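You operate a simulated robot arm through the tools that you are given. There is no shell and no other tool.

You run a simulated robot arm. Do the job below in one go: nothing can be reset, and whatever is moved stays where it is left.

Task
Oil the head of the brass bush, then tap it home in the footplate bracket.
Fine: free hand clear of the blow; put the gold brush and the gold mallet back. Set down upright: gold brush. A coat counts when it lies all over at full strength: go over it till it gets no stronger.
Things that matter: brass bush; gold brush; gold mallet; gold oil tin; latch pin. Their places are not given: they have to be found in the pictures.

It is judged by the outcome, as a careful person would: the job done as asked, and still so three seconds after it is handed in. It fails if anything else is knocked over, pushed out of place, dropped, spilled or broken.

Robot
A 6-joint arm with a two-finger parallel gripper, fixed in place. Base frame: the origin is on the floor under the middle of its stand, x ahead of it, y to its left, z up; the work surface is at about z = 0.8. Readings come in m, degrees, newtons and seconds.
With the tool pointing down near the work surface it reaches from about 0.26 to 0.68 m from the base axis. Its first joint turns from -66.0 to 66.0 degrees. Payload 2.9 kg.
The tool frame sits at the grasp point between the pads (the TCP): z along the fingers, y along the line on which they close. The tips reach 0.03 m beyond it. The gripper opens to 0.11 m. The fingers are 0.02 m wide and 0.01 m thick; the gripper's body (0.048 by 0.112 m) begins 0.055 m behind the TCP.
Orientation is that of the tool frame in the base frame, as a unit quaternion [x, y, z, w]. With the fingers straight down and closing along the base's y, the tool's x points along the base's -x, its y along +y and its z along -z.

Tools
- The arm moves only by the tool apply_moves. Its argument "targets" is a list of rows, each a list of 7 numbers: the shift along the tool's x, y, z in m, then the turn, a rotation vector about the tool's x, y, z in degrees, then the closure, from 0 (fully open) to 1 (shut). In form: [[dx, dy, dz, ax, ay, az, grip], ...]. A call has 1 to 20 rows; each row shifts and turns the commanded pose from where the row before left it, along the tool's axes as they then stand. Each row takes 0.2 s and may step no farther than 0.05 m and 8.6 degrees from the row before; otherwise, or with a gripper value out of range, the whole call is refused. A pose out of reach is approached as far as the arm can. The call stops where the force on the tool passes 40 N (or 10 N more than at its start, if that is more) or the arm is blocked; 0.2 s more then pass. Each finger travels about 0.108 m/s and halts on what it meets, pressing with about 37 N; the grip force reading is that of the motor and also rises with nothing between the fingers. The clock runs only during rows and for 0.2 s after the last one: add rows that do not move to give the fingers time. The reply holds the time, the measured pose of the TCP, the force on the tool along the base axes, the opening and the grip force, in the units named above and with some noise, with the torque about the TCP (base axes, N m) and any sound that the robot's microphone picked up.
- Cameras (640 x 400 px; columns grow to the right, rows downward): "scene" is fixed at [0.0887, 0.4475, 1.4164]; the picture's right is [-0.56, -0.83, 0.00], its down [-0.36, 0.24, -0.90] and it looks along [0.75, -0.50, -0.44] (base axes); focal length 311 px, centre (320, 200). "wrist" rides on the gripper at [0.072, 0.017, -0.103] in the tool frame; the picture's right is [-0.23, 0.97, 0.00], its down [-0.76, -0.18, -0.62] and it looks along [-0.61, -0.14, 0.78] (tool axes); focal length 222 px, centre (320, 200).
- camera(camera): a new picture of that camera. The clock stands still meanwhile.
- point_at(camera, pixels): for up to 12 pixels [column, row] of the newest picture of that camera ("zoom" is the newest enlarged one), the place [x, y, z] in the base frame of the surface seen there, good to about 0.003 m, but the place of the scene camera against the robot may be out by one fixed shift of up to 0.025 m in any direction. The clock stands still meanwhile.
- close_up(camera, box): a new picture of the part [left, top, right, bottom] of that camera's present view, enlarged. The clock stands still meanwhile.
- close_job(): hands the job in; it is judged then, once.

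Leave the gripper open and the arm clear of the work at the hand-in unless told otherwise.

The tools are called after "Request:" as a command line: name --pt "numbers of a row" for each row, then --argument value for the rest, lists and objects as JSON in quotes. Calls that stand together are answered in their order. apply_moves: Moves the arm, as the interface text tells. Its arguments: {"type":"object","properties":{"targets":{"type":"array"}},"required":["targets"]} The other tools are called the same way: camera (camera) takes a picture; point_at (camera, pixels) gives the place of the surface under pixels of a picture; close_up (camera, box) takes an enlarged picture of a part of a camera's view; close_job () hands the job in.

At the start:

```text
clock: 0.0
tcp_pos: [0.3812, 0.1354, 1.2675]
tool_rot: [0.0, 1.0, 0.001, 0.0]
ft_force: [0.2, -0.2, 0.3]
moment: [0.0, -0.05, 0.01]
opening: 0.1101
grip_force: 0.1
```

scene: 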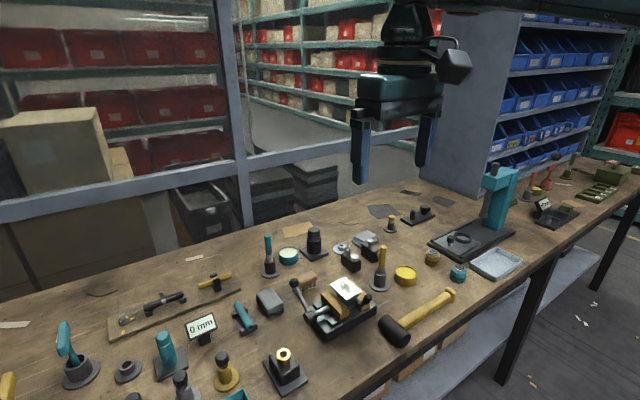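
wrist: 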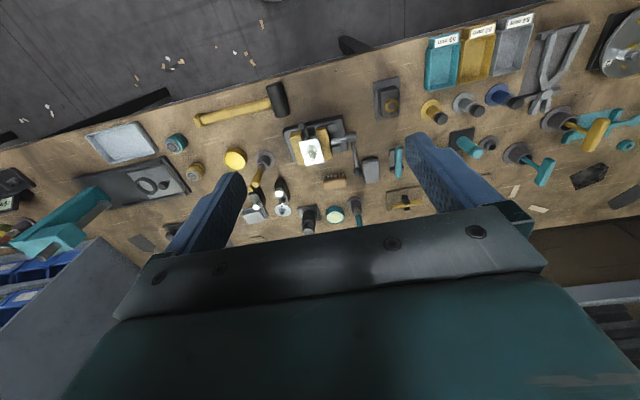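

I can see a crowded bench. At about scene (283,365) there is a dark bracket with a gold bush, and a gold mallet at (415,320). A gold brush stands near (381,270), and a yellow tin sits at (405,275). I'll enlarge parts of both views before moving anything.

Request:
close_up --camera "scene" --box '[220, 320, 340, 400]'

Request:
close_up --camera "scene" --box '[300, 220, 480, 350]'

Request:
close_up --camera "scene" --box '[90, 220, 330, 370]'

Request:
close_up --camera "wrist" --box '[160, 70, 420, 240]'

Request:
close_up --camera "wrist" --box '[360, 0, 640, 220]'

```text
5.00 times, centred on (280, 360) of scene
```

zoom: 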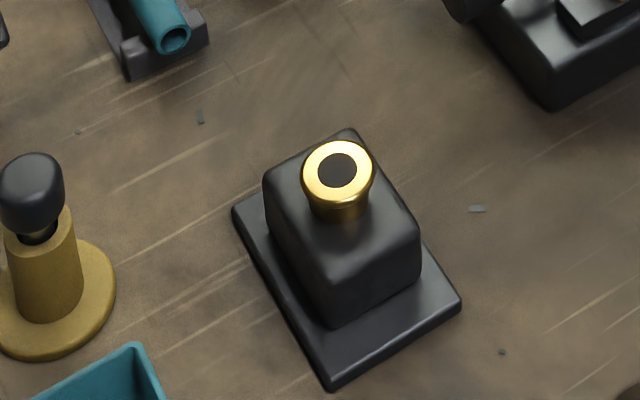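

```text
3.08 times, centred on (390, 285) of scene
```

zoom: 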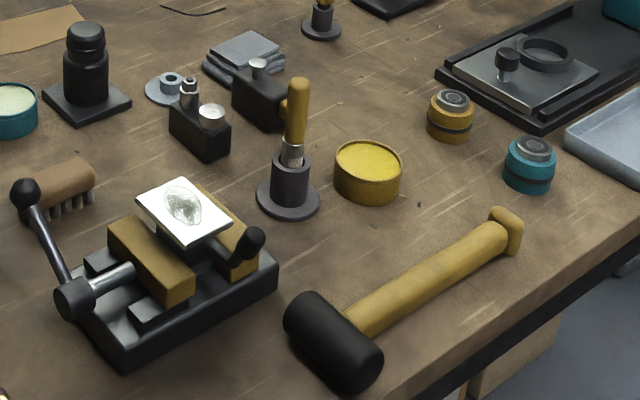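

```text
2.67 times, centred on (210, 295) of scene
```

zoom: 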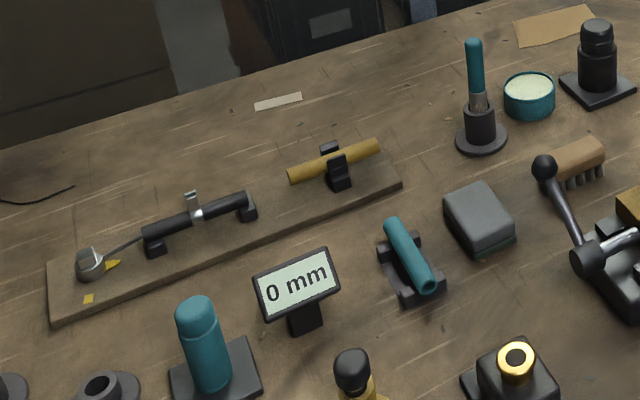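

```text
2.35 times, centred on (290, 155) of wrist
```

zoom: 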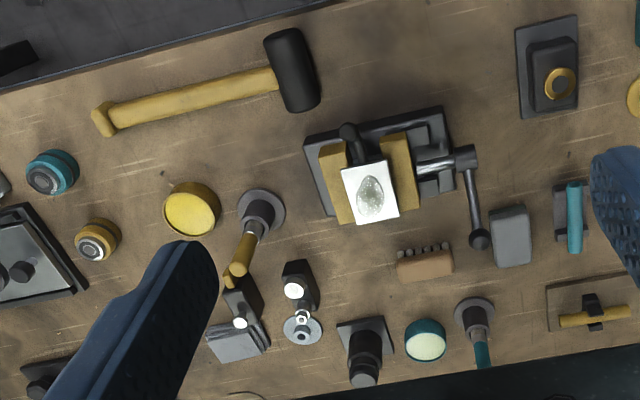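

```text
1.82 times, centred on (500, 110) of wrist
```

zoom: 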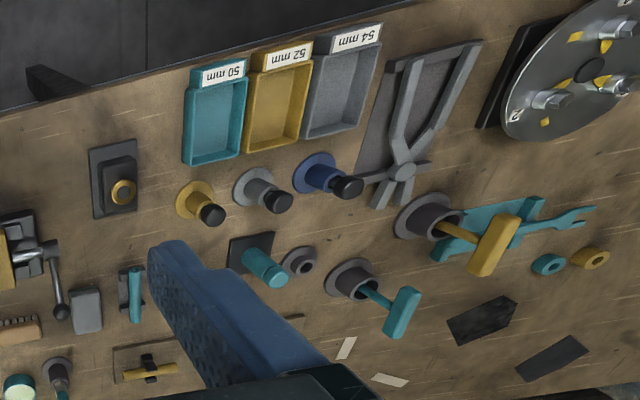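

The bush with the bright gold ring stands in a dark block with a foot plate, at wrist (392,106). The gold mallet lies at wrist (235,111), the gold brush in its holder at (255,186) and the gold tin at (235,158). I'll measure these in both cameras so I can work out the scene camera's shift.

Request:
point_at --camera "wrist" --pixels '[[392, 98], [392, 105], [382, 92], [378, 115], [399, 113], [278, 99], [235, 111], [200, 119], [255, 188], [266, 163], [236, 158], [236, 150]]'

Request:
point_at --camera "scene" --pixels '[[283, 349], [283, 354], [289, 355], [272, 375], [303, 378], [395, 328], [425, 310], [449, 294], [383, 249], [380, 286], [405, 272], [405, 280]]'

```text
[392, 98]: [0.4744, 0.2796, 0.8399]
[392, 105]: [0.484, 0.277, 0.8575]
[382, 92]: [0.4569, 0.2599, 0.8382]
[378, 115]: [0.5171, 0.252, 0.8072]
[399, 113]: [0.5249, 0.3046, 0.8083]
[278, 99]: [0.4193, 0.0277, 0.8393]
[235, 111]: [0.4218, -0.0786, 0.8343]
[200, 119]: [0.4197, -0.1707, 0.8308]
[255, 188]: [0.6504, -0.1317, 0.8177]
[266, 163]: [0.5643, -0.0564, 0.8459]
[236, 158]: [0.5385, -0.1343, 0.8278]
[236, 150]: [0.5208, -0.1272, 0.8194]
```

```text
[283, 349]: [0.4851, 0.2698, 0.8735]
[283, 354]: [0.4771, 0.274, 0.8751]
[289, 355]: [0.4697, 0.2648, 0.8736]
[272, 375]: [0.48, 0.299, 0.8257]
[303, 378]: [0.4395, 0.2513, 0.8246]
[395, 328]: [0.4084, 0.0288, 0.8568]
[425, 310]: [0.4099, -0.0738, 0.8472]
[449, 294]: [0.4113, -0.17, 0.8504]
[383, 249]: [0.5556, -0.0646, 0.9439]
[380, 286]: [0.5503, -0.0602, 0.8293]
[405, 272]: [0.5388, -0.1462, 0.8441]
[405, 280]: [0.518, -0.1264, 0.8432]
```

The wrist camera puts the bush at about (0.48, 0.28) with its top near z 0.86. Scene heights read about 0.015 m too high. I'll move the arm over the bracket for a closer look, staying high and clear of everything.

Request:
apply_moves --pt "0.0 0.04 0.045 0 0 0 0" --pt "0.0 0.04 0.045 0 0 0 0" --pt "0.01 0.04 0.045 0 0 0 0" --pt "0.01 0.04 0.045 0 0 0 0" --pt "0.01 0.01 0.045 0 0 0 0" --pt "0.0 0.0 0.0 0 0 0 0"

Request:
camera --camera "wrist"

Request:
camera --camera "scene"

```text
refused: row 1 steps farther than a row can; nothing moved
```

```text
taken
```

wrist: 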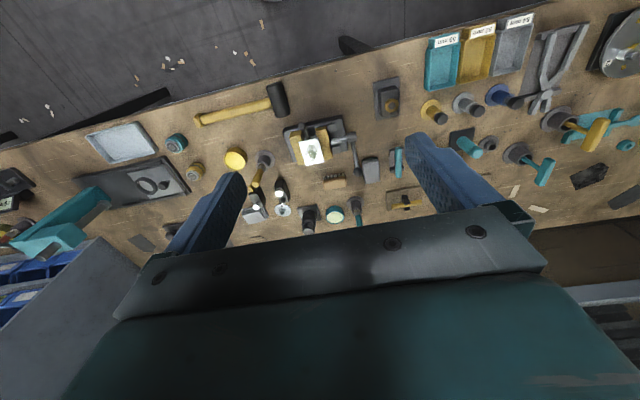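

```text
taken
```

scene: 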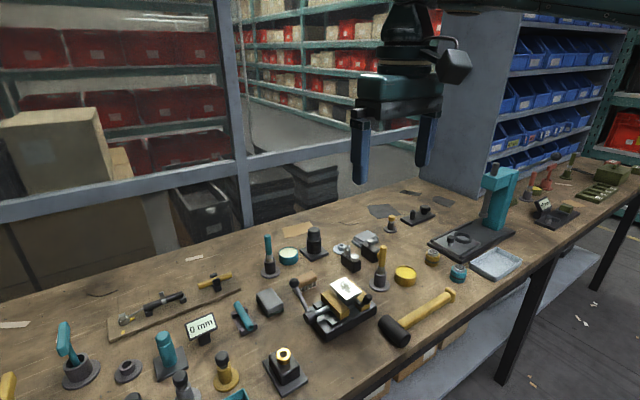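

The diagonal steps were over the 0.05 m limit, so nothing moved. I'll send the same path with smaller steps.

Request:
apply_moves --pt "0.0 0.03 0.035 0 0 0 0" --pt "0.0 0.03 0.035 0 0 0 0" --pt "0.0 0.03 0.035 0 0 0 0" --pt "0.0 0.03 0.035 0 0 0 0" --pt "0.0 0.03 0.035 0 0 0 0" --pt "0.0 0.015 0.035 0 0 0 0" --pt "0.01 0.0 0.035 0 0 0 0" --pt "0.0 0.0 0.0 0 0 0 0"

Request:
camera --camera "wrist"

```text
clock: 1.8
tcp_pos: [0.3705, 0.3021, 1.0244]
tool_rot: [0.0, 1.0, 0.001, 0.001]
ft_force: [0.1, 0.4, -0.1]
moment: [0.02, -0.03, -0.03]
opening: 0.1097
grip_force: 0.1
```

```text
taken
```

wrist: 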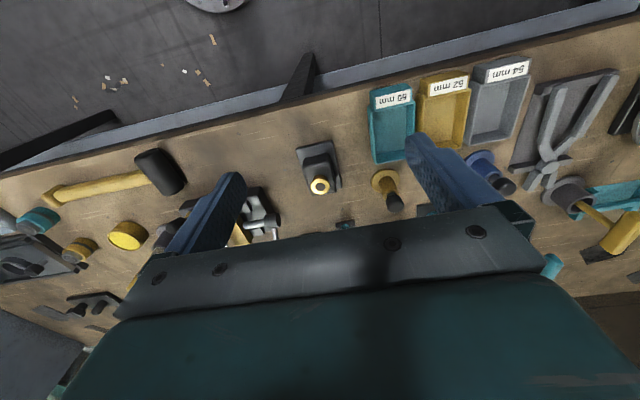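

The bush now sits at wrist (320,185). I'll enlarge that area.

Request:
close_up --camera "wrist" --box '[270, 125, 370, 205]'

Request:
point_at --camera "wrist" --pixels '[[314, 187], [327, 185], [319, 192], [320, 180], [318, 160], [308, 185], [302, 150], [338, 147], [336, 187], [300, 195], [318, 150], [320, 215]]'

```text
5.00 times, centred on (320, 165) of wrist
```

zoom: 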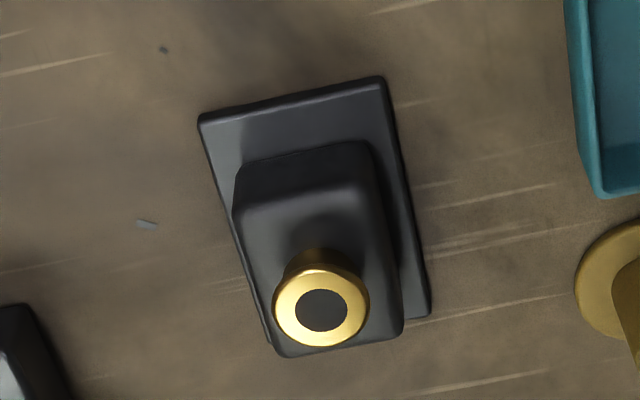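

```text
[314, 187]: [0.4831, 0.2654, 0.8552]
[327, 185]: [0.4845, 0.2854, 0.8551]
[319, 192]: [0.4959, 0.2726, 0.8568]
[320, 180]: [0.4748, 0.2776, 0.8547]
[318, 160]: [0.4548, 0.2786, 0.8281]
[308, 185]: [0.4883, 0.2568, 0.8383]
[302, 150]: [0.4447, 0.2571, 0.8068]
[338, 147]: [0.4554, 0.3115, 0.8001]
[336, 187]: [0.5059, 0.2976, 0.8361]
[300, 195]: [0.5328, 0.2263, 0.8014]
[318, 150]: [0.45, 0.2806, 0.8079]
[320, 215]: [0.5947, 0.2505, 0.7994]
```

The bush flange is centred near (0.485, 0.276), with its top at z 0.856 and the block top at about 0.838. So it stands roughly 18 mm proud, neck included. Next I'll move over the gold brush, tin and mallet to inspect them.

Request:
apply_moves --pt "0.0 -0.045 -0.005 0 0 0 0" --pt "0.0 -0.045 -0.005 0 0 0 0" --pt "0.0 -0.045 -0.005 0 0 0 0" --pt "-0.005 -0.045 -0.005 0 0 0 0" --pt "-0.005 -0.045 -0.005 0 0 0 0" --pt "-0.005 -0.045 0 0 0 0 0" --pt "-0.005 -0.045 0 0 0 0 0" --pt "-0.005 -0.045 0.0 0 0 0 0" --pt "0 0 0 0 0 0 0"

Request:
camera --camera "wrist"

```text
clock: 3.8
tcp_pos: [0.3966, -0.0612, 1.0482]
tool_rot: [0.0, 1.0, 0.0, 0.0]
ft_force: [0.3, 0.8, 0.2]
moment: [0.01, 0.0, -0.02]
opening: 0.1102
grip_force: 0.0
```

```text
taken
```

wrist: 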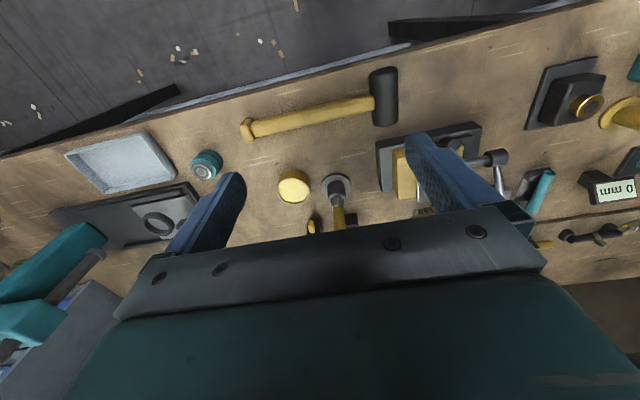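

Request:
close_up --camera "wrist" --box '[260, 160, 380, 235]'

Request:
close_up --camera "wrist" --box '[230, 60, 410, 172]'

Request:
point_at --camera "wrist" --pixels '[[293, 172], [281, 188], [306, 185], [294, 200], [294, 187], [337, 183], [339, 205], [339, 218], [325, 188], [351, 188], [337, 176], [339, 228]]'

Request:
point_at --camera "wrist" --pixels '[[385, 72], [383, 98], [384, 120], [372, 100], [397, 98], [366, 105], [340, 112], [310, 118], [280, 126], [260, 129], [247, 131], [340, 125]]'

```text
5.33 times, centred on (320, 198) of wrist
```

zoom: 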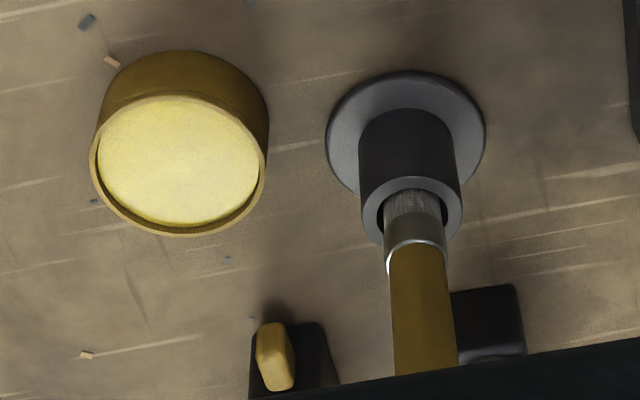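

```text
3.56 times, centred on (320, 116) of wrist
```

zoom: 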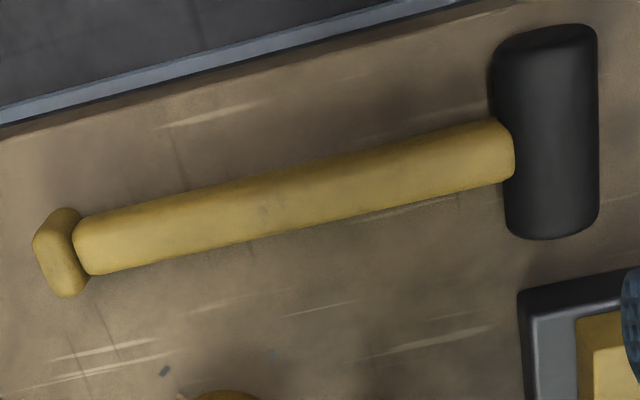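

```text
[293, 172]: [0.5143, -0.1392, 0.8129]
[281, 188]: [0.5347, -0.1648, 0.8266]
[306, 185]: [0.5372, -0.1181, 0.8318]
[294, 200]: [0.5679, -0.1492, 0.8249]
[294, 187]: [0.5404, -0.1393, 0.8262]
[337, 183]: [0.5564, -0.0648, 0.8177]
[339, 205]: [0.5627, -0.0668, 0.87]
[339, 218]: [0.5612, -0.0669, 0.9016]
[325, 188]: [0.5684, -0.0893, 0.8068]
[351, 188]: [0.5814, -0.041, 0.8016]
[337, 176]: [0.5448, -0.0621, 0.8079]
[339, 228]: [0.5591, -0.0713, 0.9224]
```

```text
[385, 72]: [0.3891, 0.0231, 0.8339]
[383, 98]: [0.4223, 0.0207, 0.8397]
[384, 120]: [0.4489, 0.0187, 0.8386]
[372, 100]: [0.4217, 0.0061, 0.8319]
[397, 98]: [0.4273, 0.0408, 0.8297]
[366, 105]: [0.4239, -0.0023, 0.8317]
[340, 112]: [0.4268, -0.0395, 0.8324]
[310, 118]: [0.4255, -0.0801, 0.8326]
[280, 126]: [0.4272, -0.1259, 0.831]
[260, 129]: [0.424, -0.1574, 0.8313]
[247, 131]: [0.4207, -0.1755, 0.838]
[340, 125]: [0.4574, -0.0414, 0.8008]
```

The oil tin is open and centred near (0.541, -0.140), with its surface at about z 0.826. The brush handle stands at about (0.568, -0.066). The mallet lies along y with its head at (0.422, 0.021) and its head axis along x. I still have to identify the latch pin and map what stands between the mallet and the bracket, so I'll enlarge and measure those in the scene view.

Request:
close_up --camera "scene" --box '[100, 260, 250, 350]'

Request:
close_up --camera "scene" --box '[250, 215, 360, 285]'

Request:
close_up --camera "scene" --box '[0, 310, 250, 400]'

Request:
close_up --camera "scene" --box '[480, 150, 640, 260]'

Request:
point_at --camera "scene" --pixels '[[200, 327], [243, 308], [270, 300], [295, 286], [306, 315], [345, 288], [328, 305], [355, 310], [227, 358], [162, 340], [307, 279], [381, 247]]'

```text
4.27 times, centred on (175, 305) of scene
```

zoom: 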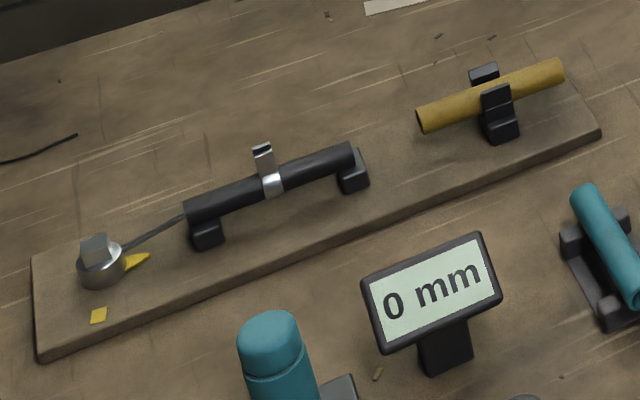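

```text
5.71 times, centred on (305, 250) of scene
```

zoom: 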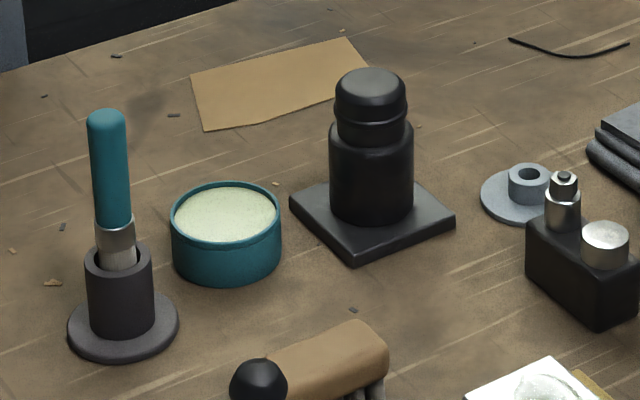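

```text
2.56 times, centred on (125, 355) of scene
```

zoom: 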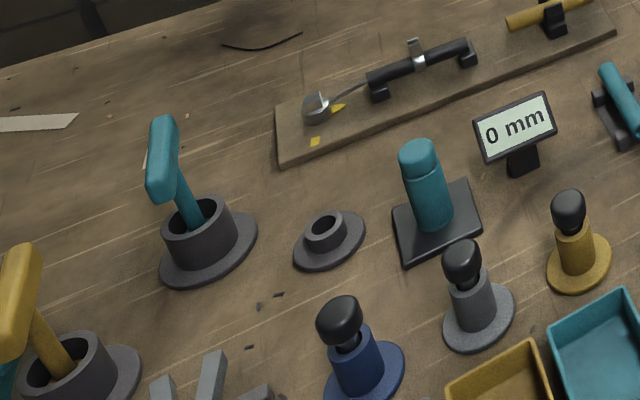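

```text
3.64 times, centred on (560, 205) of scene
```

zoom: 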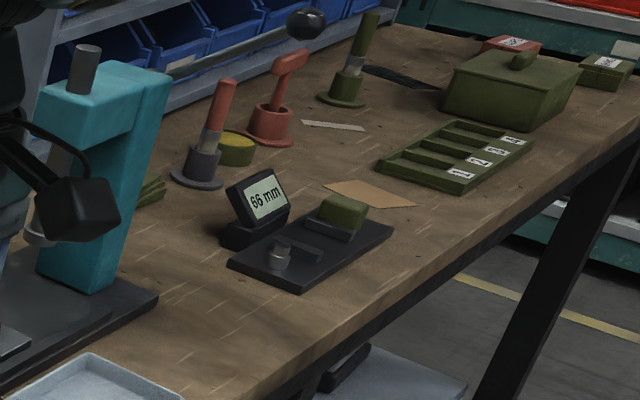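

```text
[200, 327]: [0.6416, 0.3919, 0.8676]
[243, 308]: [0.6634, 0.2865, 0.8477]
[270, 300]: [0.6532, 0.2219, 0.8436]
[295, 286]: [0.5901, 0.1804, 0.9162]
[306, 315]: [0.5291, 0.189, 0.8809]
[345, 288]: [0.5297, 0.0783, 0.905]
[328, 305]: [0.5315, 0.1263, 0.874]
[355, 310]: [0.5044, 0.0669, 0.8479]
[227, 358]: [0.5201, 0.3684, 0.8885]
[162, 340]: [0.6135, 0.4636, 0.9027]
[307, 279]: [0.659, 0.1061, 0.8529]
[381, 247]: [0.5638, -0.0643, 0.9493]
```

The scene camera agrees with the wrist readings apart from a shift of roughly (-0.008, 0, +0.018). Other things I can make out:
- A latch board with a gold pin lies at the back.
- The vise lies between the mallet and the bracket.
- Neither is part of this work, so I'll leave both alone.

Next I'll go above the gold brush for an accurate look before gripping it.

Request:
apply_moves --pt "-0.042 0 0.0 0 0 0 0" --pt "-0.042 0 0.0 0 0 0 0" --pt "-0.042 0 0.0 0 0 0 0.3" --pt "-0.042 -0.004 0.015 0 0 0 0.4" --pt "0 0 0 0 0 0 0.4" --pt "0 0 0 0 0 0 0.4"

Request:
camera --camera "wrist"

Request:
camera --camera "scene"

```text
clock: 5.2
tcp_pos: [0.5651, -0.068, 1.0344]
tool_rot: [0.0, 1.0, 0.001, -0.001]
ft_force: [1.2, -0.1, -0.4]
moment: [0.04, -0.02, -0.03]
opening: 0.0661
grip_force: 0.1
```

```text
taken
```

wrist: 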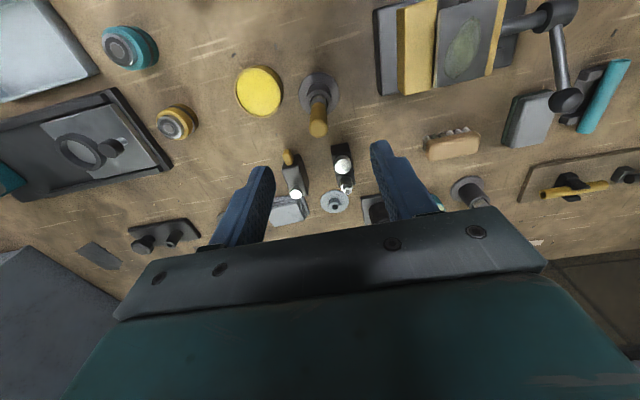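

```text
taken
```

scene: 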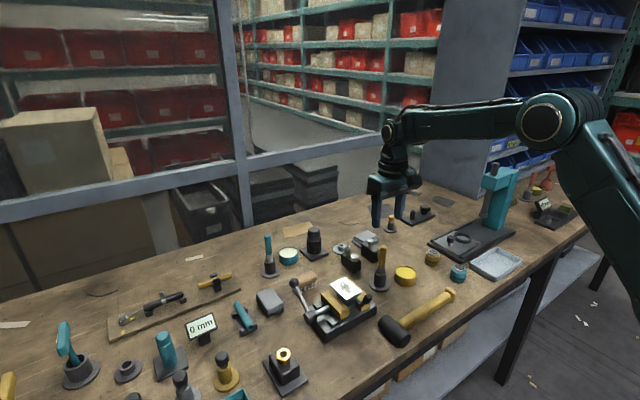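

The brush is at wrist (318,105) and the tin at (260,90). I'll enlarge and measure them.

Request:
close_up --camera "wrist" --box '[225, 55, 355, 145]'

Request:
point_at --camera "wrist" --pixels '[[318, 130], [318, 122], [319, 112], [319, 101], [320, 92], [300, 92], [339, 92], [319, 75], [259, 90], [240, 91], [278, 90], [262, 112]]'

```text
4.44 times, centred on (290, 100) of wrist
```

zoom: 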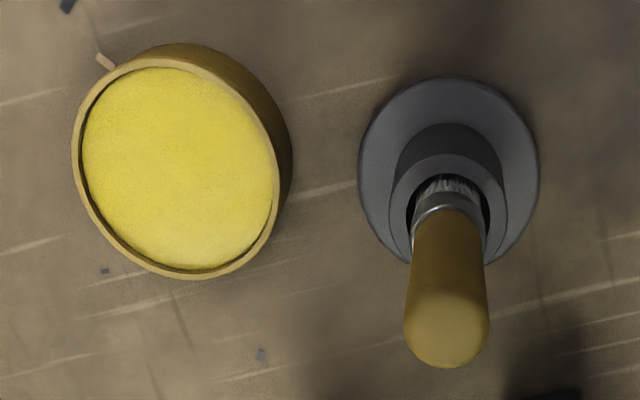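

```text
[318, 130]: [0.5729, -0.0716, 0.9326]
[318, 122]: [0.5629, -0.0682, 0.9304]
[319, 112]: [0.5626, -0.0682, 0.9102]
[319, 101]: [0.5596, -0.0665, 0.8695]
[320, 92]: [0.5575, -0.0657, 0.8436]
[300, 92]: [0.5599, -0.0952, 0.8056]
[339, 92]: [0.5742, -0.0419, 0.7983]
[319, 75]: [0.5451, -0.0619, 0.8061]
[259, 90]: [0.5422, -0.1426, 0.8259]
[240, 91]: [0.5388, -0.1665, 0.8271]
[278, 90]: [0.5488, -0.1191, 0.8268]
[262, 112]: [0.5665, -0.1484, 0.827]
```

The brush handle axis is at about (0.569, -0.069) with its top at z 0.934. The tin centre is near (0.543, -0.143). I'll come down straight over the handle to TCP z 0.905, so the tips stay at 0.875, above the ferrule and the tin. Then I'll close.

Request:
apply_moves --pt "-0.004 -0.001 0.03 0 0 0 0.4" --pt "0 0 0.04 0 0 0 0.4" --pt "0 0 0.035 0 0 0 0.4" --pt "0 0 0.024 0 0 0 0.4" --pt "0 0 0 0 0 0 0.6" --pt "0 0 0 0 0 0 0.75" --pt "0 0 0 0 0 0 0.9" --pt "0 0 0 0 0 0 1.0" --pt "0 0 0 0 0 0 1.0"

Request:
camera --camera "wrist"

Request:
close_up --camera "scene" --box '[330, 200, 450, 300]'

```text
clock: 7.2
tcp_pos: [0.5665, -0.0677, 0.9039]
tool_rot: [0.0, 1.0, 0.0, 0.0]
ft_force: [-0.4, 0.7, -0.3]
moment: [0.01, -0.04, -0.01]
opening: 0.0176
grip_force: 36.8
```

```text
taken
```

wrist: 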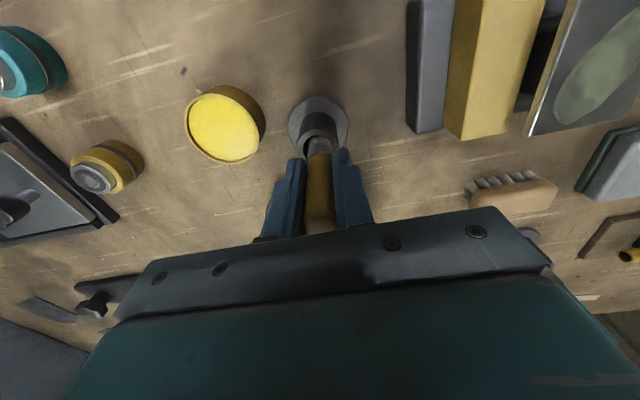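

```text
4.00 times, centred on (390, 250) of scene
```

zoom: 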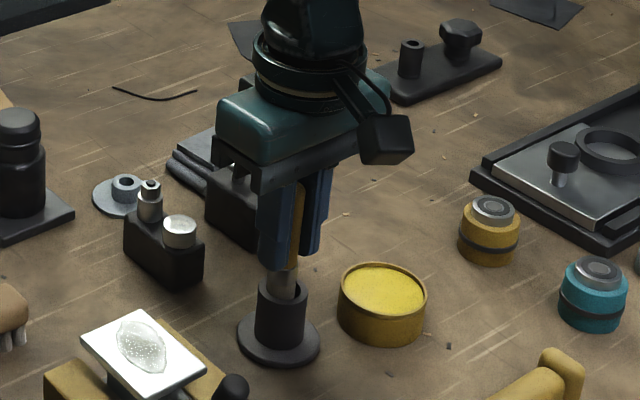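

The handle is gripped: opening 0.0176 m, force 36.8 N, TCP at (0.5665, -0.0677, 0.9039). That's the pose to return to later. I'll lift straight up 0.10 m and look at the bristles.

Request:
apply_moves --pt "0 0 -0.02 0 0 0 1.0" --pt "0 0 -0.03 0 0 0 1.0" --pt "0 0 -0.03 0 0 0 1.0" --pt "0 0 -0.02 0 0 0 1.0" --pt "0 0 0 0 0 0 1.0"

Request:
close_up --camera "scene" --box '[330, 200, 450, 300]'

Request:
camera --camera "wrist"

```text
clock: 8.4
tcp_pos: [0.568, -0.0659, 1.0061]
tool_rot: [0.0, 1.0, 0.0, 0.0]
ft_force: [0.2, -0.1, -0.8]
moment: [-0.01, 0.03, 0.02]
opening: 0.0176
grip_force: 37.0
```

```text
4.00 times, centred on (390, 250) of scene
```

zoom: 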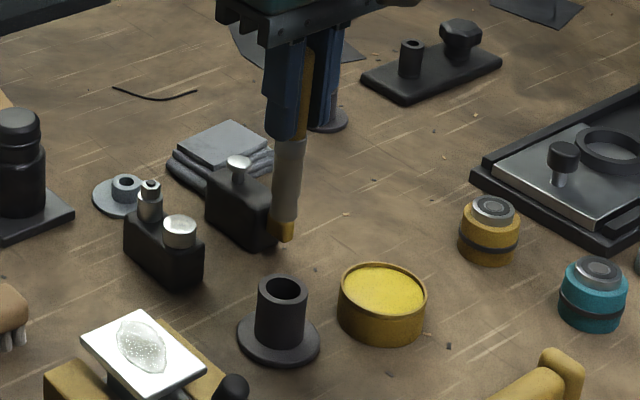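

```text
taken
```

wrist: 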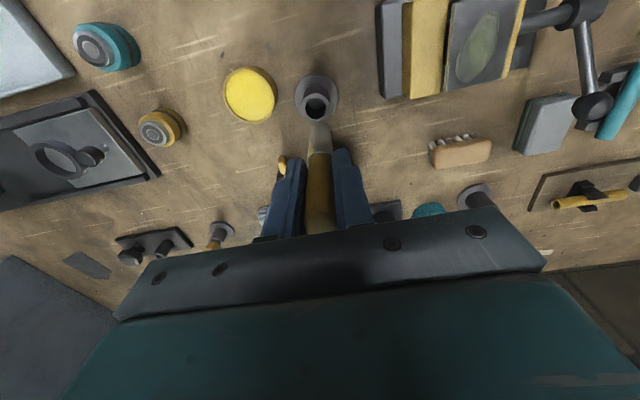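

The brush is out of its holder. I'll measure the bristle tip near zoom (284,215) and the holder rim.

Request:
close_up --camera "scene" --box '[365, 225, 405, 265]'

Request:
close_up --camera "wrist" --box '[270, 60, 370, 160]'

Request:
point_at --camera "scene" --pixels '[[381, 253], [382, 248], [383, 240], [381, 257], [380, 273], [405, 271]]'

Request:
point_at --camera "wrist" --pixels '[[319, 128], [319, 124], [319, 140], [316, 105], [250, 94]]'

```text
10.00 times, centred on (385, 245) of scene
```

zoom: 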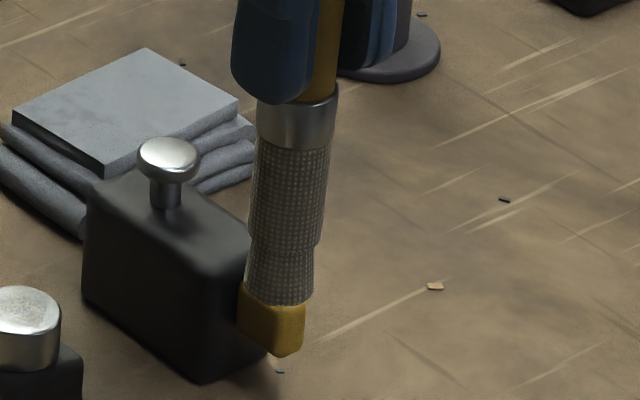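

```text
4.00 times, centred on (320, 110) of wrist
```

zoom: 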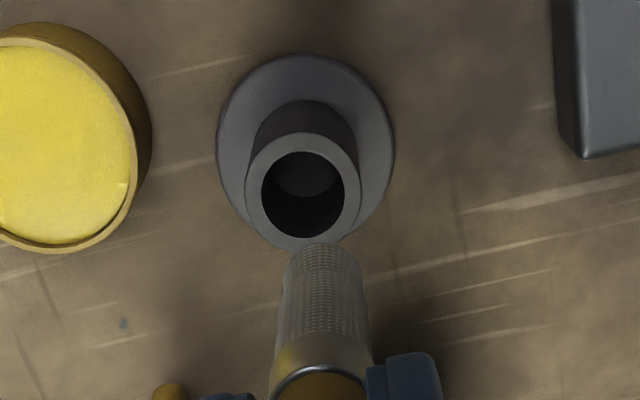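

```text
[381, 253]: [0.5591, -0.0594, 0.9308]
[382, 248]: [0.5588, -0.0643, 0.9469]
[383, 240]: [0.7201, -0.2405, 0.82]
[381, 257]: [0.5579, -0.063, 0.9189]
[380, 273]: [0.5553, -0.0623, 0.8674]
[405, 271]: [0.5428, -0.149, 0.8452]
```

```text
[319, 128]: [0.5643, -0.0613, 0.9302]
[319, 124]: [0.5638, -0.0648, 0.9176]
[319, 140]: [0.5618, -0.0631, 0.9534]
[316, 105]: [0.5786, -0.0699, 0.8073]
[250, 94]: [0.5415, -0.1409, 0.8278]
```

There is a gold-coloured bit right under the bristles in the scene view. I need to know whether it's part of the brush or something standing behind it.

Request:
point_at --camera "wrist" --pixels '[[282, 163], [283, 158], [321, 122], [321, 121], [317, 122], [325, 123]]'

Request:
point_at --camera "scene" --pixels '[[379, 257], [382, 258], [381, 260], [381, 255], [378, 254], [383, 255]]'

```text
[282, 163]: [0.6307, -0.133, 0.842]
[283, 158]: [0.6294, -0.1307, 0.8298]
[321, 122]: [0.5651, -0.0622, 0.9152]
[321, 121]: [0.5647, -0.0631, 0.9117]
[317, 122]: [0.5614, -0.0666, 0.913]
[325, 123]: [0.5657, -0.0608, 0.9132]
```

```text
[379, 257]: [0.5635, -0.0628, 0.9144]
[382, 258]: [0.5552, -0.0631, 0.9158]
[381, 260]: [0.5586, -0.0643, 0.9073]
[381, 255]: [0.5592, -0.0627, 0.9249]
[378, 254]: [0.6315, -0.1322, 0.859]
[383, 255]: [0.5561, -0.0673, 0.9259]
```

The gold bit is a separate object behind the brush, at (0.63, -0.13). By the wrist camera the bristle tip is at z 0.911 with the TCP at 1.006, so it hangs 0.095 m below the TCP. The oil surface is at 0.826. I'll move over the tin at (0.543, -0.142), dip the tip to about z 0.815, dwell and lift.

Request:
apply_moves --pt "0.0125 -0.038 0.01 0 0 0 1.0" --pt "0.0125 -0.0385 0.02 0 0 0 1.0" --pt "0 0 0.02 0 0 0 1.0" --pt "0 0 0 0 0 0 1.0"

Request:
camera --camera "wrist"

Request:
close_up --camera "scene" --box '[365, 215, 445, 295]'

```text
clock: 9.4
tcp_pos: [0.544, -0.1434, 0.9537]
tool_rot: [0.0, 1.0, 0.0, 0.0]
ft_force: [0.2, -0.3, -0.7]
moment: [0.01, 0.03, -0.01]
opening: 0.0174
grip_force: 37.3
```

```text
taken
```

wrist: 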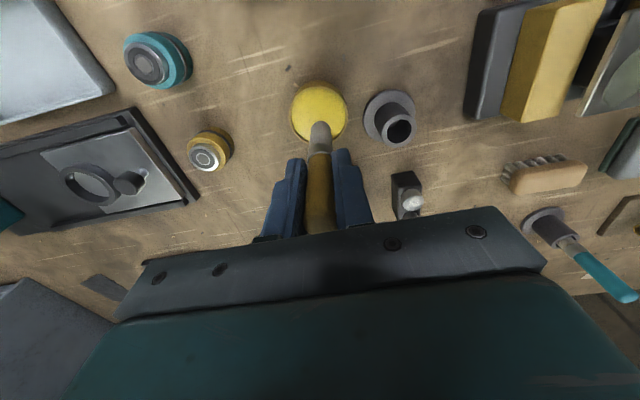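

```text
5.00 times, centred on (405, 255) of scene
```

zoom: 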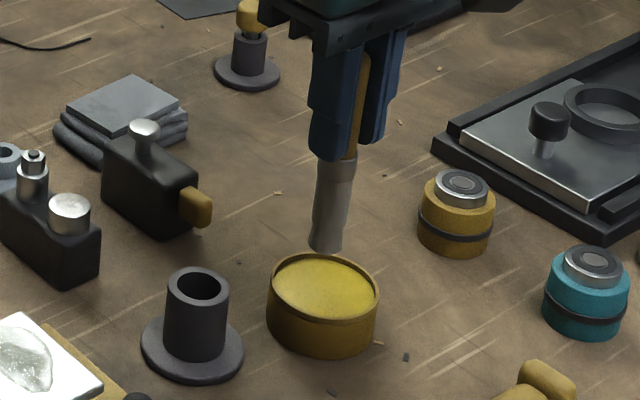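

The bristles hang centred over the oil. I'll lower them in steps to about z 0.815, make a small stir and lift out.

Request:
apply_moves --pt "0 0 0.025 0 0 0 1.0" --pt "0 0 0.012 0 0 0 1.0" --pt "0 0 0.006 0 0 0 1.0" --pt "0.003 0 0.0 0 0 0 1.0" --pt "-0.003 0.003 0 0 0 0 1.0" --pt "0 -0.003 0 0 0 0 1.0" --pt "0 0 0 0 0 0 1.0" --pt "0 0 -0.02 0 0 0 1.0" --pt "0 0 -0.03 0 0 0 1.0" --pt "0 0 0 0 0 0 1.0"

Request:
camera --camera "wrist"

Request:
close_up --camera "scene" --box '[365, 215, 445, 295]'

```text
clock: 11.6
tcp_pos: [0.5429, -0.1403, 0.9604]
tool_rot: [0.0, 1.0, 0.0, -0.001]
ft_force: [-0.3, 0.5, -0.1]
moment: [0.0, 0.0, 0.0]
opening: 0.0174
grip_force: 36.7
```

```text
taken
```

wrist: 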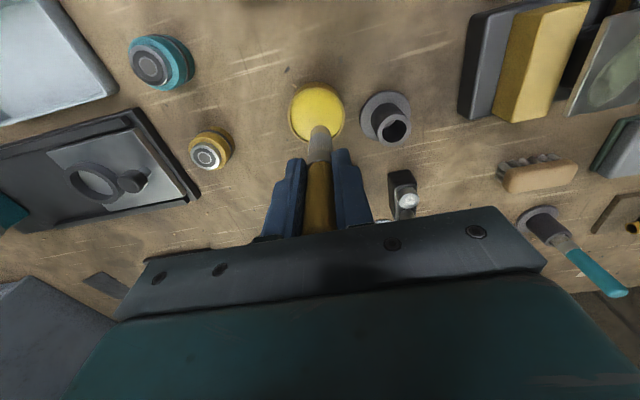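

```text
5.00 times, centred on (405, 255) of scene
```

zoom: 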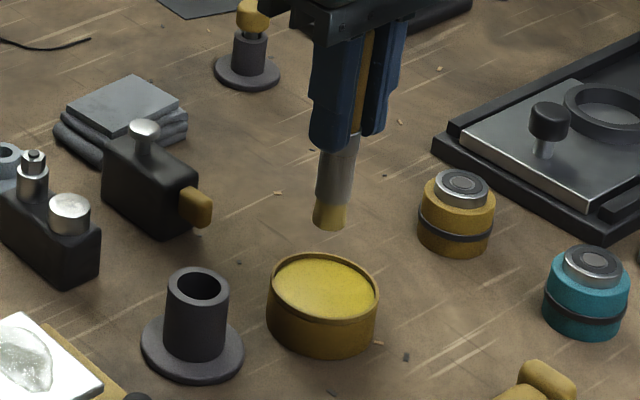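

The tip is now yellow with oil. I'll rise clear and carry it over to the bush at (0.485, 0.276), hovering a little above.

Request:
apply_moves --pt "0 0 -0.04 0 0 0 1.0" --pt "0 0 -0.04 0 0 0 1.0" --pt "0.0058 0.0416 0 0 0 0 1.0" --pt "0.0058 0.0416 0 0 0 0 1.0" --pt "0.0058 0.0416 0 0 0 0 1.0" --pt "0.0058 0.0416 0 0 0 0 1.0" --pt "0.0058 0.0416 0 0 0 0 1.0" --pt "0.0058 0.0416 0 0 0 0 1.0" --pt "0.0058 0.0416 0 0 0 0 1.0" --pt "0.0058 0.0416 0 0 0 0 1.0" --pt "0.0058 0.0416 0 0 0 0 1.0" --pt "0.0058 0.0416 0 0 0 0 1.0" --pt "0 0 0.03 0 0 0 1.0" --pt "0 0 0.03 0 0 0 1.0" --pt "0 0 0 0 0 0 1.0"

Request:
camera --camera "wrist"

Request:
close_up --camera "scene" --box '[240, 310, 330, 400]'

```text
clock: 14.8
tcp_pos: [0.4836, 0.2743, 0.982]
tool_rot: [-0.001, 1.0, 0.0, 0.0]
ft_force: [-0.6, 0.4, -0.1]
moment: [-0.02, 0.03, 0.03]
opening: 0.0169
grip_force: 37.6
```

```text
taken
```

wrist: 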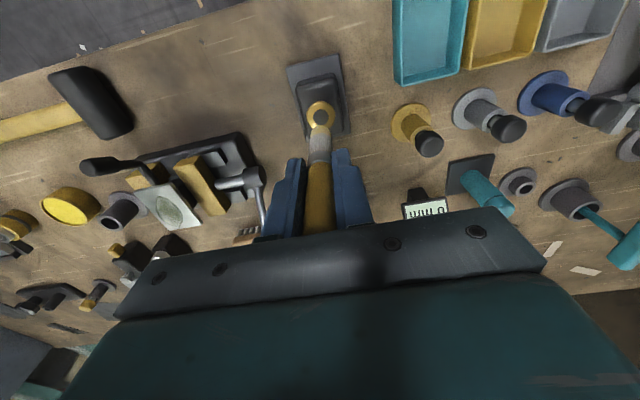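

```text
4.44 times, centred on (285, 355) of scene
```

zoom: 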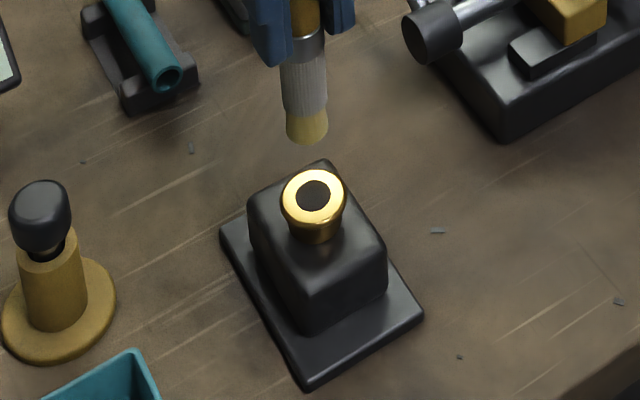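

The bush is at wrist (321,115), just under the bristles. I'll measure the ring against the brush axis before touching it.

Request:
close_up --camera "wrist" --box '[280, 90, 360, 140]'

Request:
point_at --camera "wrist" --pixels '[[310, 118], [332, 116], [320, 103], [321, 106], [309, 112], [333, 112], [320, 116], [319, 128], [319, 131]]'

```text
8.00 times, centred on (320, 115) of wrist
```

zoom: 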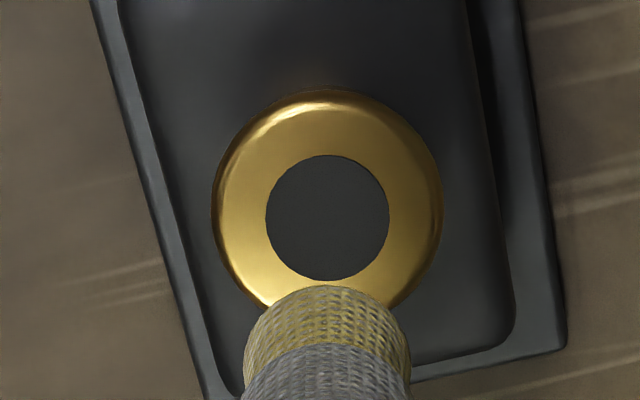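

```text
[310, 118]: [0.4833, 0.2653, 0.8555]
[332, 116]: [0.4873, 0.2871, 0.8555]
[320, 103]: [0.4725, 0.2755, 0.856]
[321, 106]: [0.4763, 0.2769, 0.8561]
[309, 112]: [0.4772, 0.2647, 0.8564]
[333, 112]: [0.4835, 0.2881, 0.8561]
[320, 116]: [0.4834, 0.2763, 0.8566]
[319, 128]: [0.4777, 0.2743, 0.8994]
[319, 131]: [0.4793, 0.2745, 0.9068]
```

The bush centre lies straight under the tool axis, so no sideways correction is needed. The head ring runs from 8 to 14.7 mm radius at z 0.856, and the bristles are about 18 mm wide. I'll offset 9 mm, lower to light contact, check the force and look.

Request:
apply_moves --pt "0.009 0 0.015 0 0 0 1.0" --pt "0 0 0.012 0 0 0 1.0" --pt "0 0 0.004 0 0 0 1.0" --pt "0 0 0.002 0 0 0 1.0" --pt "0 0 0 0 0 0 1.0"

Request:
close_up --camera "wrist" --box '[270, 80, 370, 150]'

Request:
close_up --camera "scene" --box '[255, 320, 315, 380]'

```text
clock: 16.0
tcp_pos: [0.4753, 0.2731, 0.9487]
tool_rot: [0.001, 1.0, 0.0, 0.0]
ft_force: [-0.4, -0.2, 0.9]
moment: [-0.01, 0.02, -0.02]
opening: 0.0171
grip_force: 36.8
```

```text
5.71 times, centred on (320, 115) of wrist
```

zoom: 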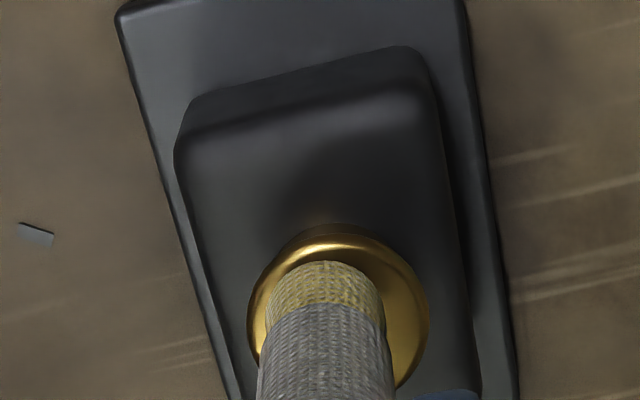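

```text
6.67 times, centred on (285, 350) of scene
```

zoom: 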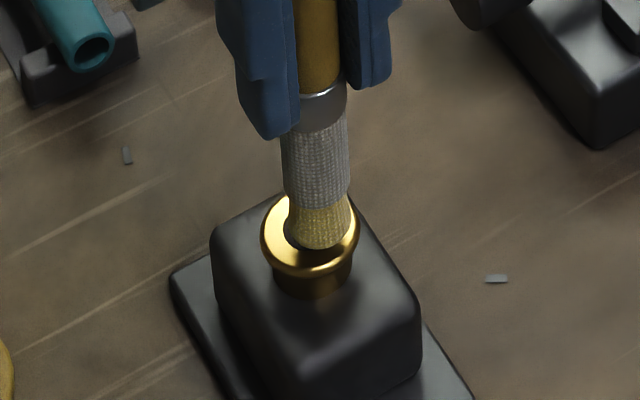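

The bristles just touch the ring with hardly any force, and the bush sits about 2 mm further toward +y. I'll correct that, press 2 mm further and brush two full circles over the head. Then I'll lift to inspect the coat.

Request:
apply_moves --pt "-0.001 0.002 0.002 0 0 0 1.0" --pt "-0.0026 -0.0064 0 0 0 0 1.0" --pt "-0.0064 -0.0026 0 0 0 0 1.0" --pt "-0.0064 0.0026 0 0 0 0 1.0" --pt "-0.0026 0.0064 0 0 0 0 1.0" --pt "0.0026 0.0064 0 0 0 0 1.0" --pt "0.0064 0.0026 0 0 0 0 1.0" --pt "0.0064 -0.0026 0 0 0 0 1.0" --pt "0.0026 -0.0064 0 0 0 0 1.0" --pt "-0.0026 -0.0064 0 0 0 0 1.0" --pt "-0.0064 -0.0026 0 0 0 0 1.0" --pt "-0.0064 0.0026 0 0 0 0 1.0" --pt "-0.0026 0.0064 0 0 0 0 1.0" --pt "0.0026 0.0064 0 0 0 0 1.0" --pt "0.0064 0.0026 0 0 0 0 1.0" --pt "0.0064 -0.0026 0 0 0 0 1.0" --pt "0.0026 -0.0064 0 0 0 0 1.0" --pt "-0.009 0 0 0 0 0 1.0"

Request:
apply_moves --pt "0 0 -0.015 0 0 0 1.0" --pt "0 0 -0.02 0 0 0 1.0" --pt "0 0 0 0 0 0 1.0"

Request:
close_up --camera "wrist" --box '[280, 90, 360, 140]'

Request:
close_up --camera "scene" --box '[255, 320, 315, 380]'

```text
clock: 19.8
tcp_pos: [0.4857, 0.2763, 0.9453]
tool_rot: [0.0, 1.0, 0.0, 0.0]
ft_force: [0.6, 0.0, -0.9]
moment: [0.03, -0.01, -0.03]
opening: 0.0169
grip_force: 37.2
```

```text
clock: 20.6
tcp_pos: [0.4852, 0.277, 0.9826]
tool_rot: [0.0, 1.0, 0.0, 0.0]
ft_force: [-0.1, 0.0, -0.5]
moment: [0.0, -0.02, -0.03]
opening: 0.0174
grip_force: 36.8
```

```text
8.00 times, centred on (320, 115) of wrist
```

zoom: 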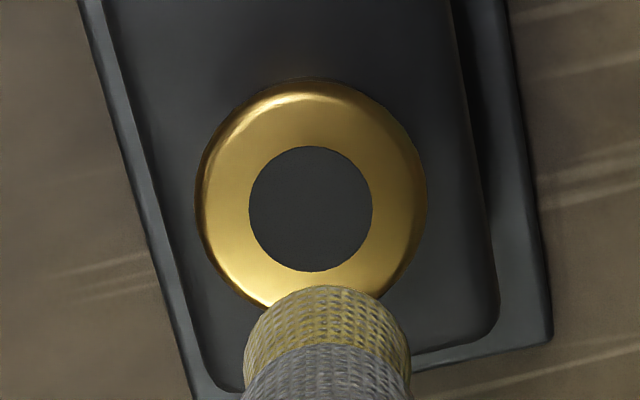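

```text
6.67 times, centred on (285, 350) of scene
```

zoom: 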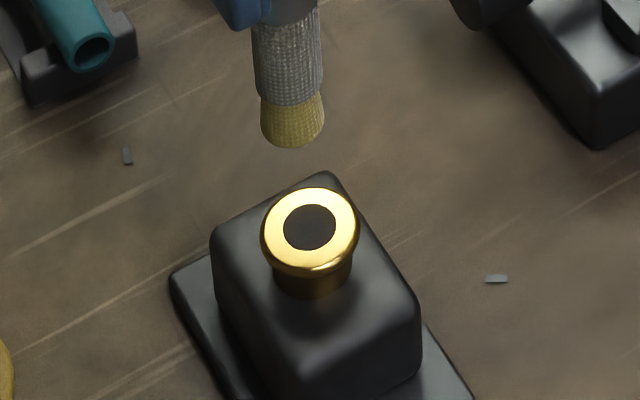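

I can't see a clear change in the ring's colour yet, and the force stayed near zero, so contact may have been too light. I'll go back down 3 mm deeper than before, checking the force as I go.

Request:
apply_moves --pt "0.009 0 0.02 0 0 0 1.0" --pt "0 0 0.015 0 0 0 1.0" --pt "0 0 0.0015 0 0 0 1.0" --pt "0 0 0.0015 0 0 0 1.0" --pt "0 0 0 0 0 0 1.0"

Request:
close_up --camera "scene" --box '[255, 320, 315, 380]'

Request:
close_up --camera "wrist" --box '[280, 90, 360, 150]'

```text
clock: 21.8
tcp_pos: [0.4777, 0.2774, 0.9445]
tool_rot: [0.0, 1.0, 0.0, 0.0]
ft_force: [0.0, 0.3, -0.5]
moment: [-0.03, 0.02, -0.01]
opening: 0.0174
grip_force: 37.2
```

```text
6.67 times, centred on (285, 350) of scene
```

zoom: 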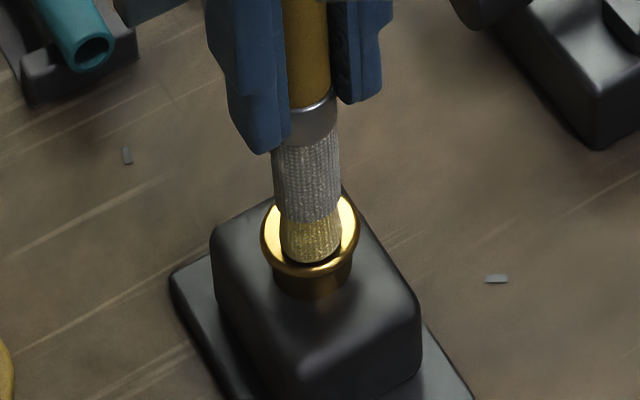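

```text
6.67 times, centred on (320, 120) of wrist
```

zoom: 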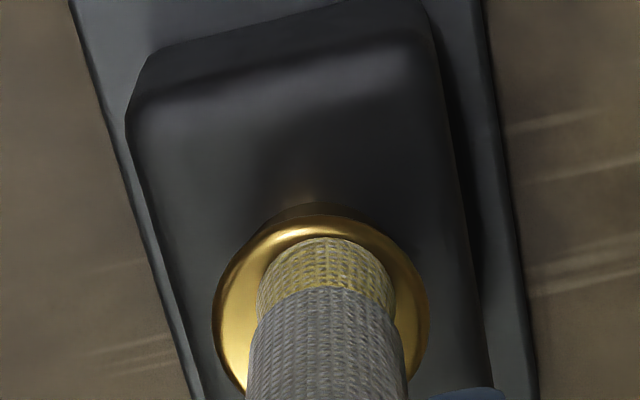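

The bristles now look seated on the ring, with a shadow under them. I'll take fresh pictures and measure the tip against the ring in both cameras to see exactly where the bristle end is.

Request:
camera --camera "wrist"

Request:
point_at --camera "wrist" --pixels '[[321, 127], [321, 130], [316, 130], [326, 130], [321, 123], [306, 137], [335, 137], [321, 140], [320, 150], [320, 165]]'

Request:
camera --camera "scene"

Request:
point_at --camera "scene" --pixels '[[284, 358], [284, 355], [281, 356], [287, 356], [284, 350], [284, 343], [277, 355], [290, 355], [284, 361], [279, 349]]'

```text
taken
```

wrist: 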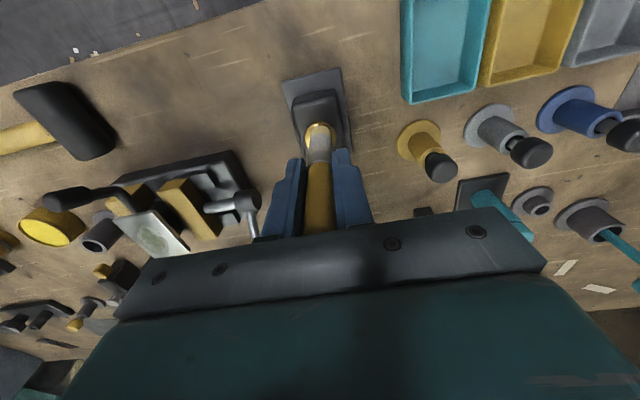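

```text
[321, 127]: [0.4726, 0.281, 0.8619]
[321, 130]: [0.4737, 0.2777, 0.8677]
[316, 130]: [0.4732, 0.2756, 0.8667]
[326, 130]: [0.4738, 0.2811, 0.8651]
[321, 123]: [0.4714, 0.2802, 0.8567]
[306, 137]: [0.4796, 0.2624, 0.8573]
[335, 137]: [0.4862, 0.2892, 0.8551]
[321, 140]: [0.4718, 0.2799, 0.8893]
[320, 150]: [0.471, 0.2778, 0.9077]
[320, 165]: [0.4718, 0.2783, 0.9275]
```

```text
taken
```

scene: 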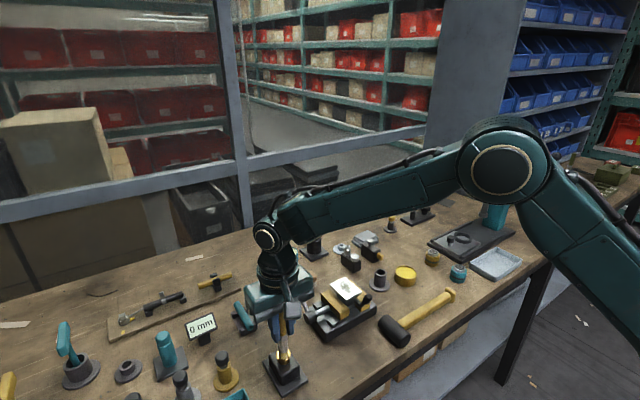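

```text
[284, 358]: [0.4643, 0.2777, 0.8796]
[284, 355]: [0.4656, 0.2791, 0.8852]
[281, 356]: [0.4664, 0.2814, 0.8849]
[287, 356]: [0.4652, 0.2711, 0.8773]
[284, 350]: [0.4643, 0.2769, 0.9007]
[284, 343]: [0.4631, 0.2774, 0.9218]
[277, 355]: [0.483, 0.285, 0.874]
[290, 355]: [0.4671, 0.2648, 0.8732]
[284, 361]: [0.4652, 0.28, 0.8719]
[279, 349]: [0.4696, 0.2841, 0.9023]
```

The bristle end reads about 2–4 mm above the ring in both cameras. The brush axis also sits about (+4, +2) mm from the TCP. I'll go lower in 2 mm steps and read the force after each.

Request:
apply_moves --pt "0.002 -0.002 0.002 0 0 0 1.0" --pt "0 0 0 0 0 0 1.0"

Request:
apply_moves --pt "0.0 0 0.002 0 0 0 1.0" --pt "0 0 0 0 0 0 1.0"

Request:
close_up --camera "scene" --box '[255, 320, 315, 380]'

Request:
close_up --camera "wrist" --box '[280, 90, 360, 150]'

```text
clock: 22.4
tcp_pos: [0.4757, 0.275, 0.9424]
tool_rot: [0.0, 1.0, 0.001, 0.001]
ft_force: [0.6, 1.5, 2.8]
moment: [0.11, -0.06, -0.02]
opening: 0.0172
grip_force: 37.0
```

```text
clock: 23.0
tcp_pos: [0.4754, 0.275, 0.941]
tool_rot: [0.0, 1.0, 0.001, 0.003]
ft_force: [-4.7, 0.0, 27.4]
moment: [0.01, 0.35, 0.04]
opening: 0.0177
grip_force: 37.4
```

```text
6.67 times, centred on (285, 350) of scene
```

zoom: 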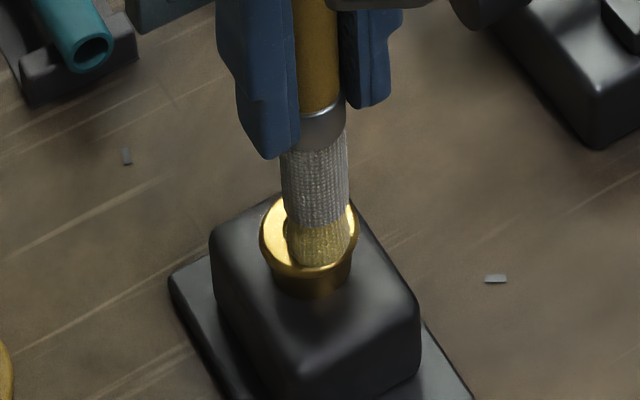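

```text
6.67 times, centred on (320, 120) of wrist
```

zoom: 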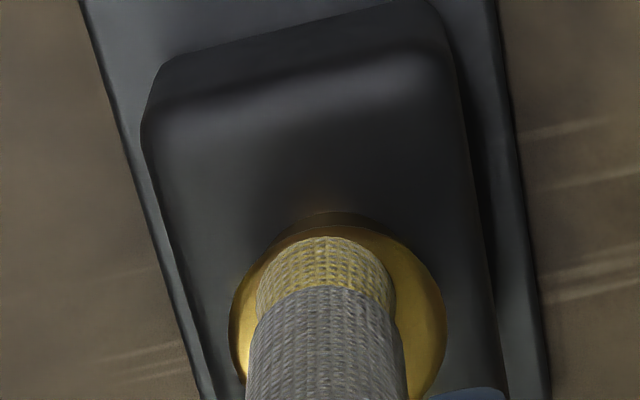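

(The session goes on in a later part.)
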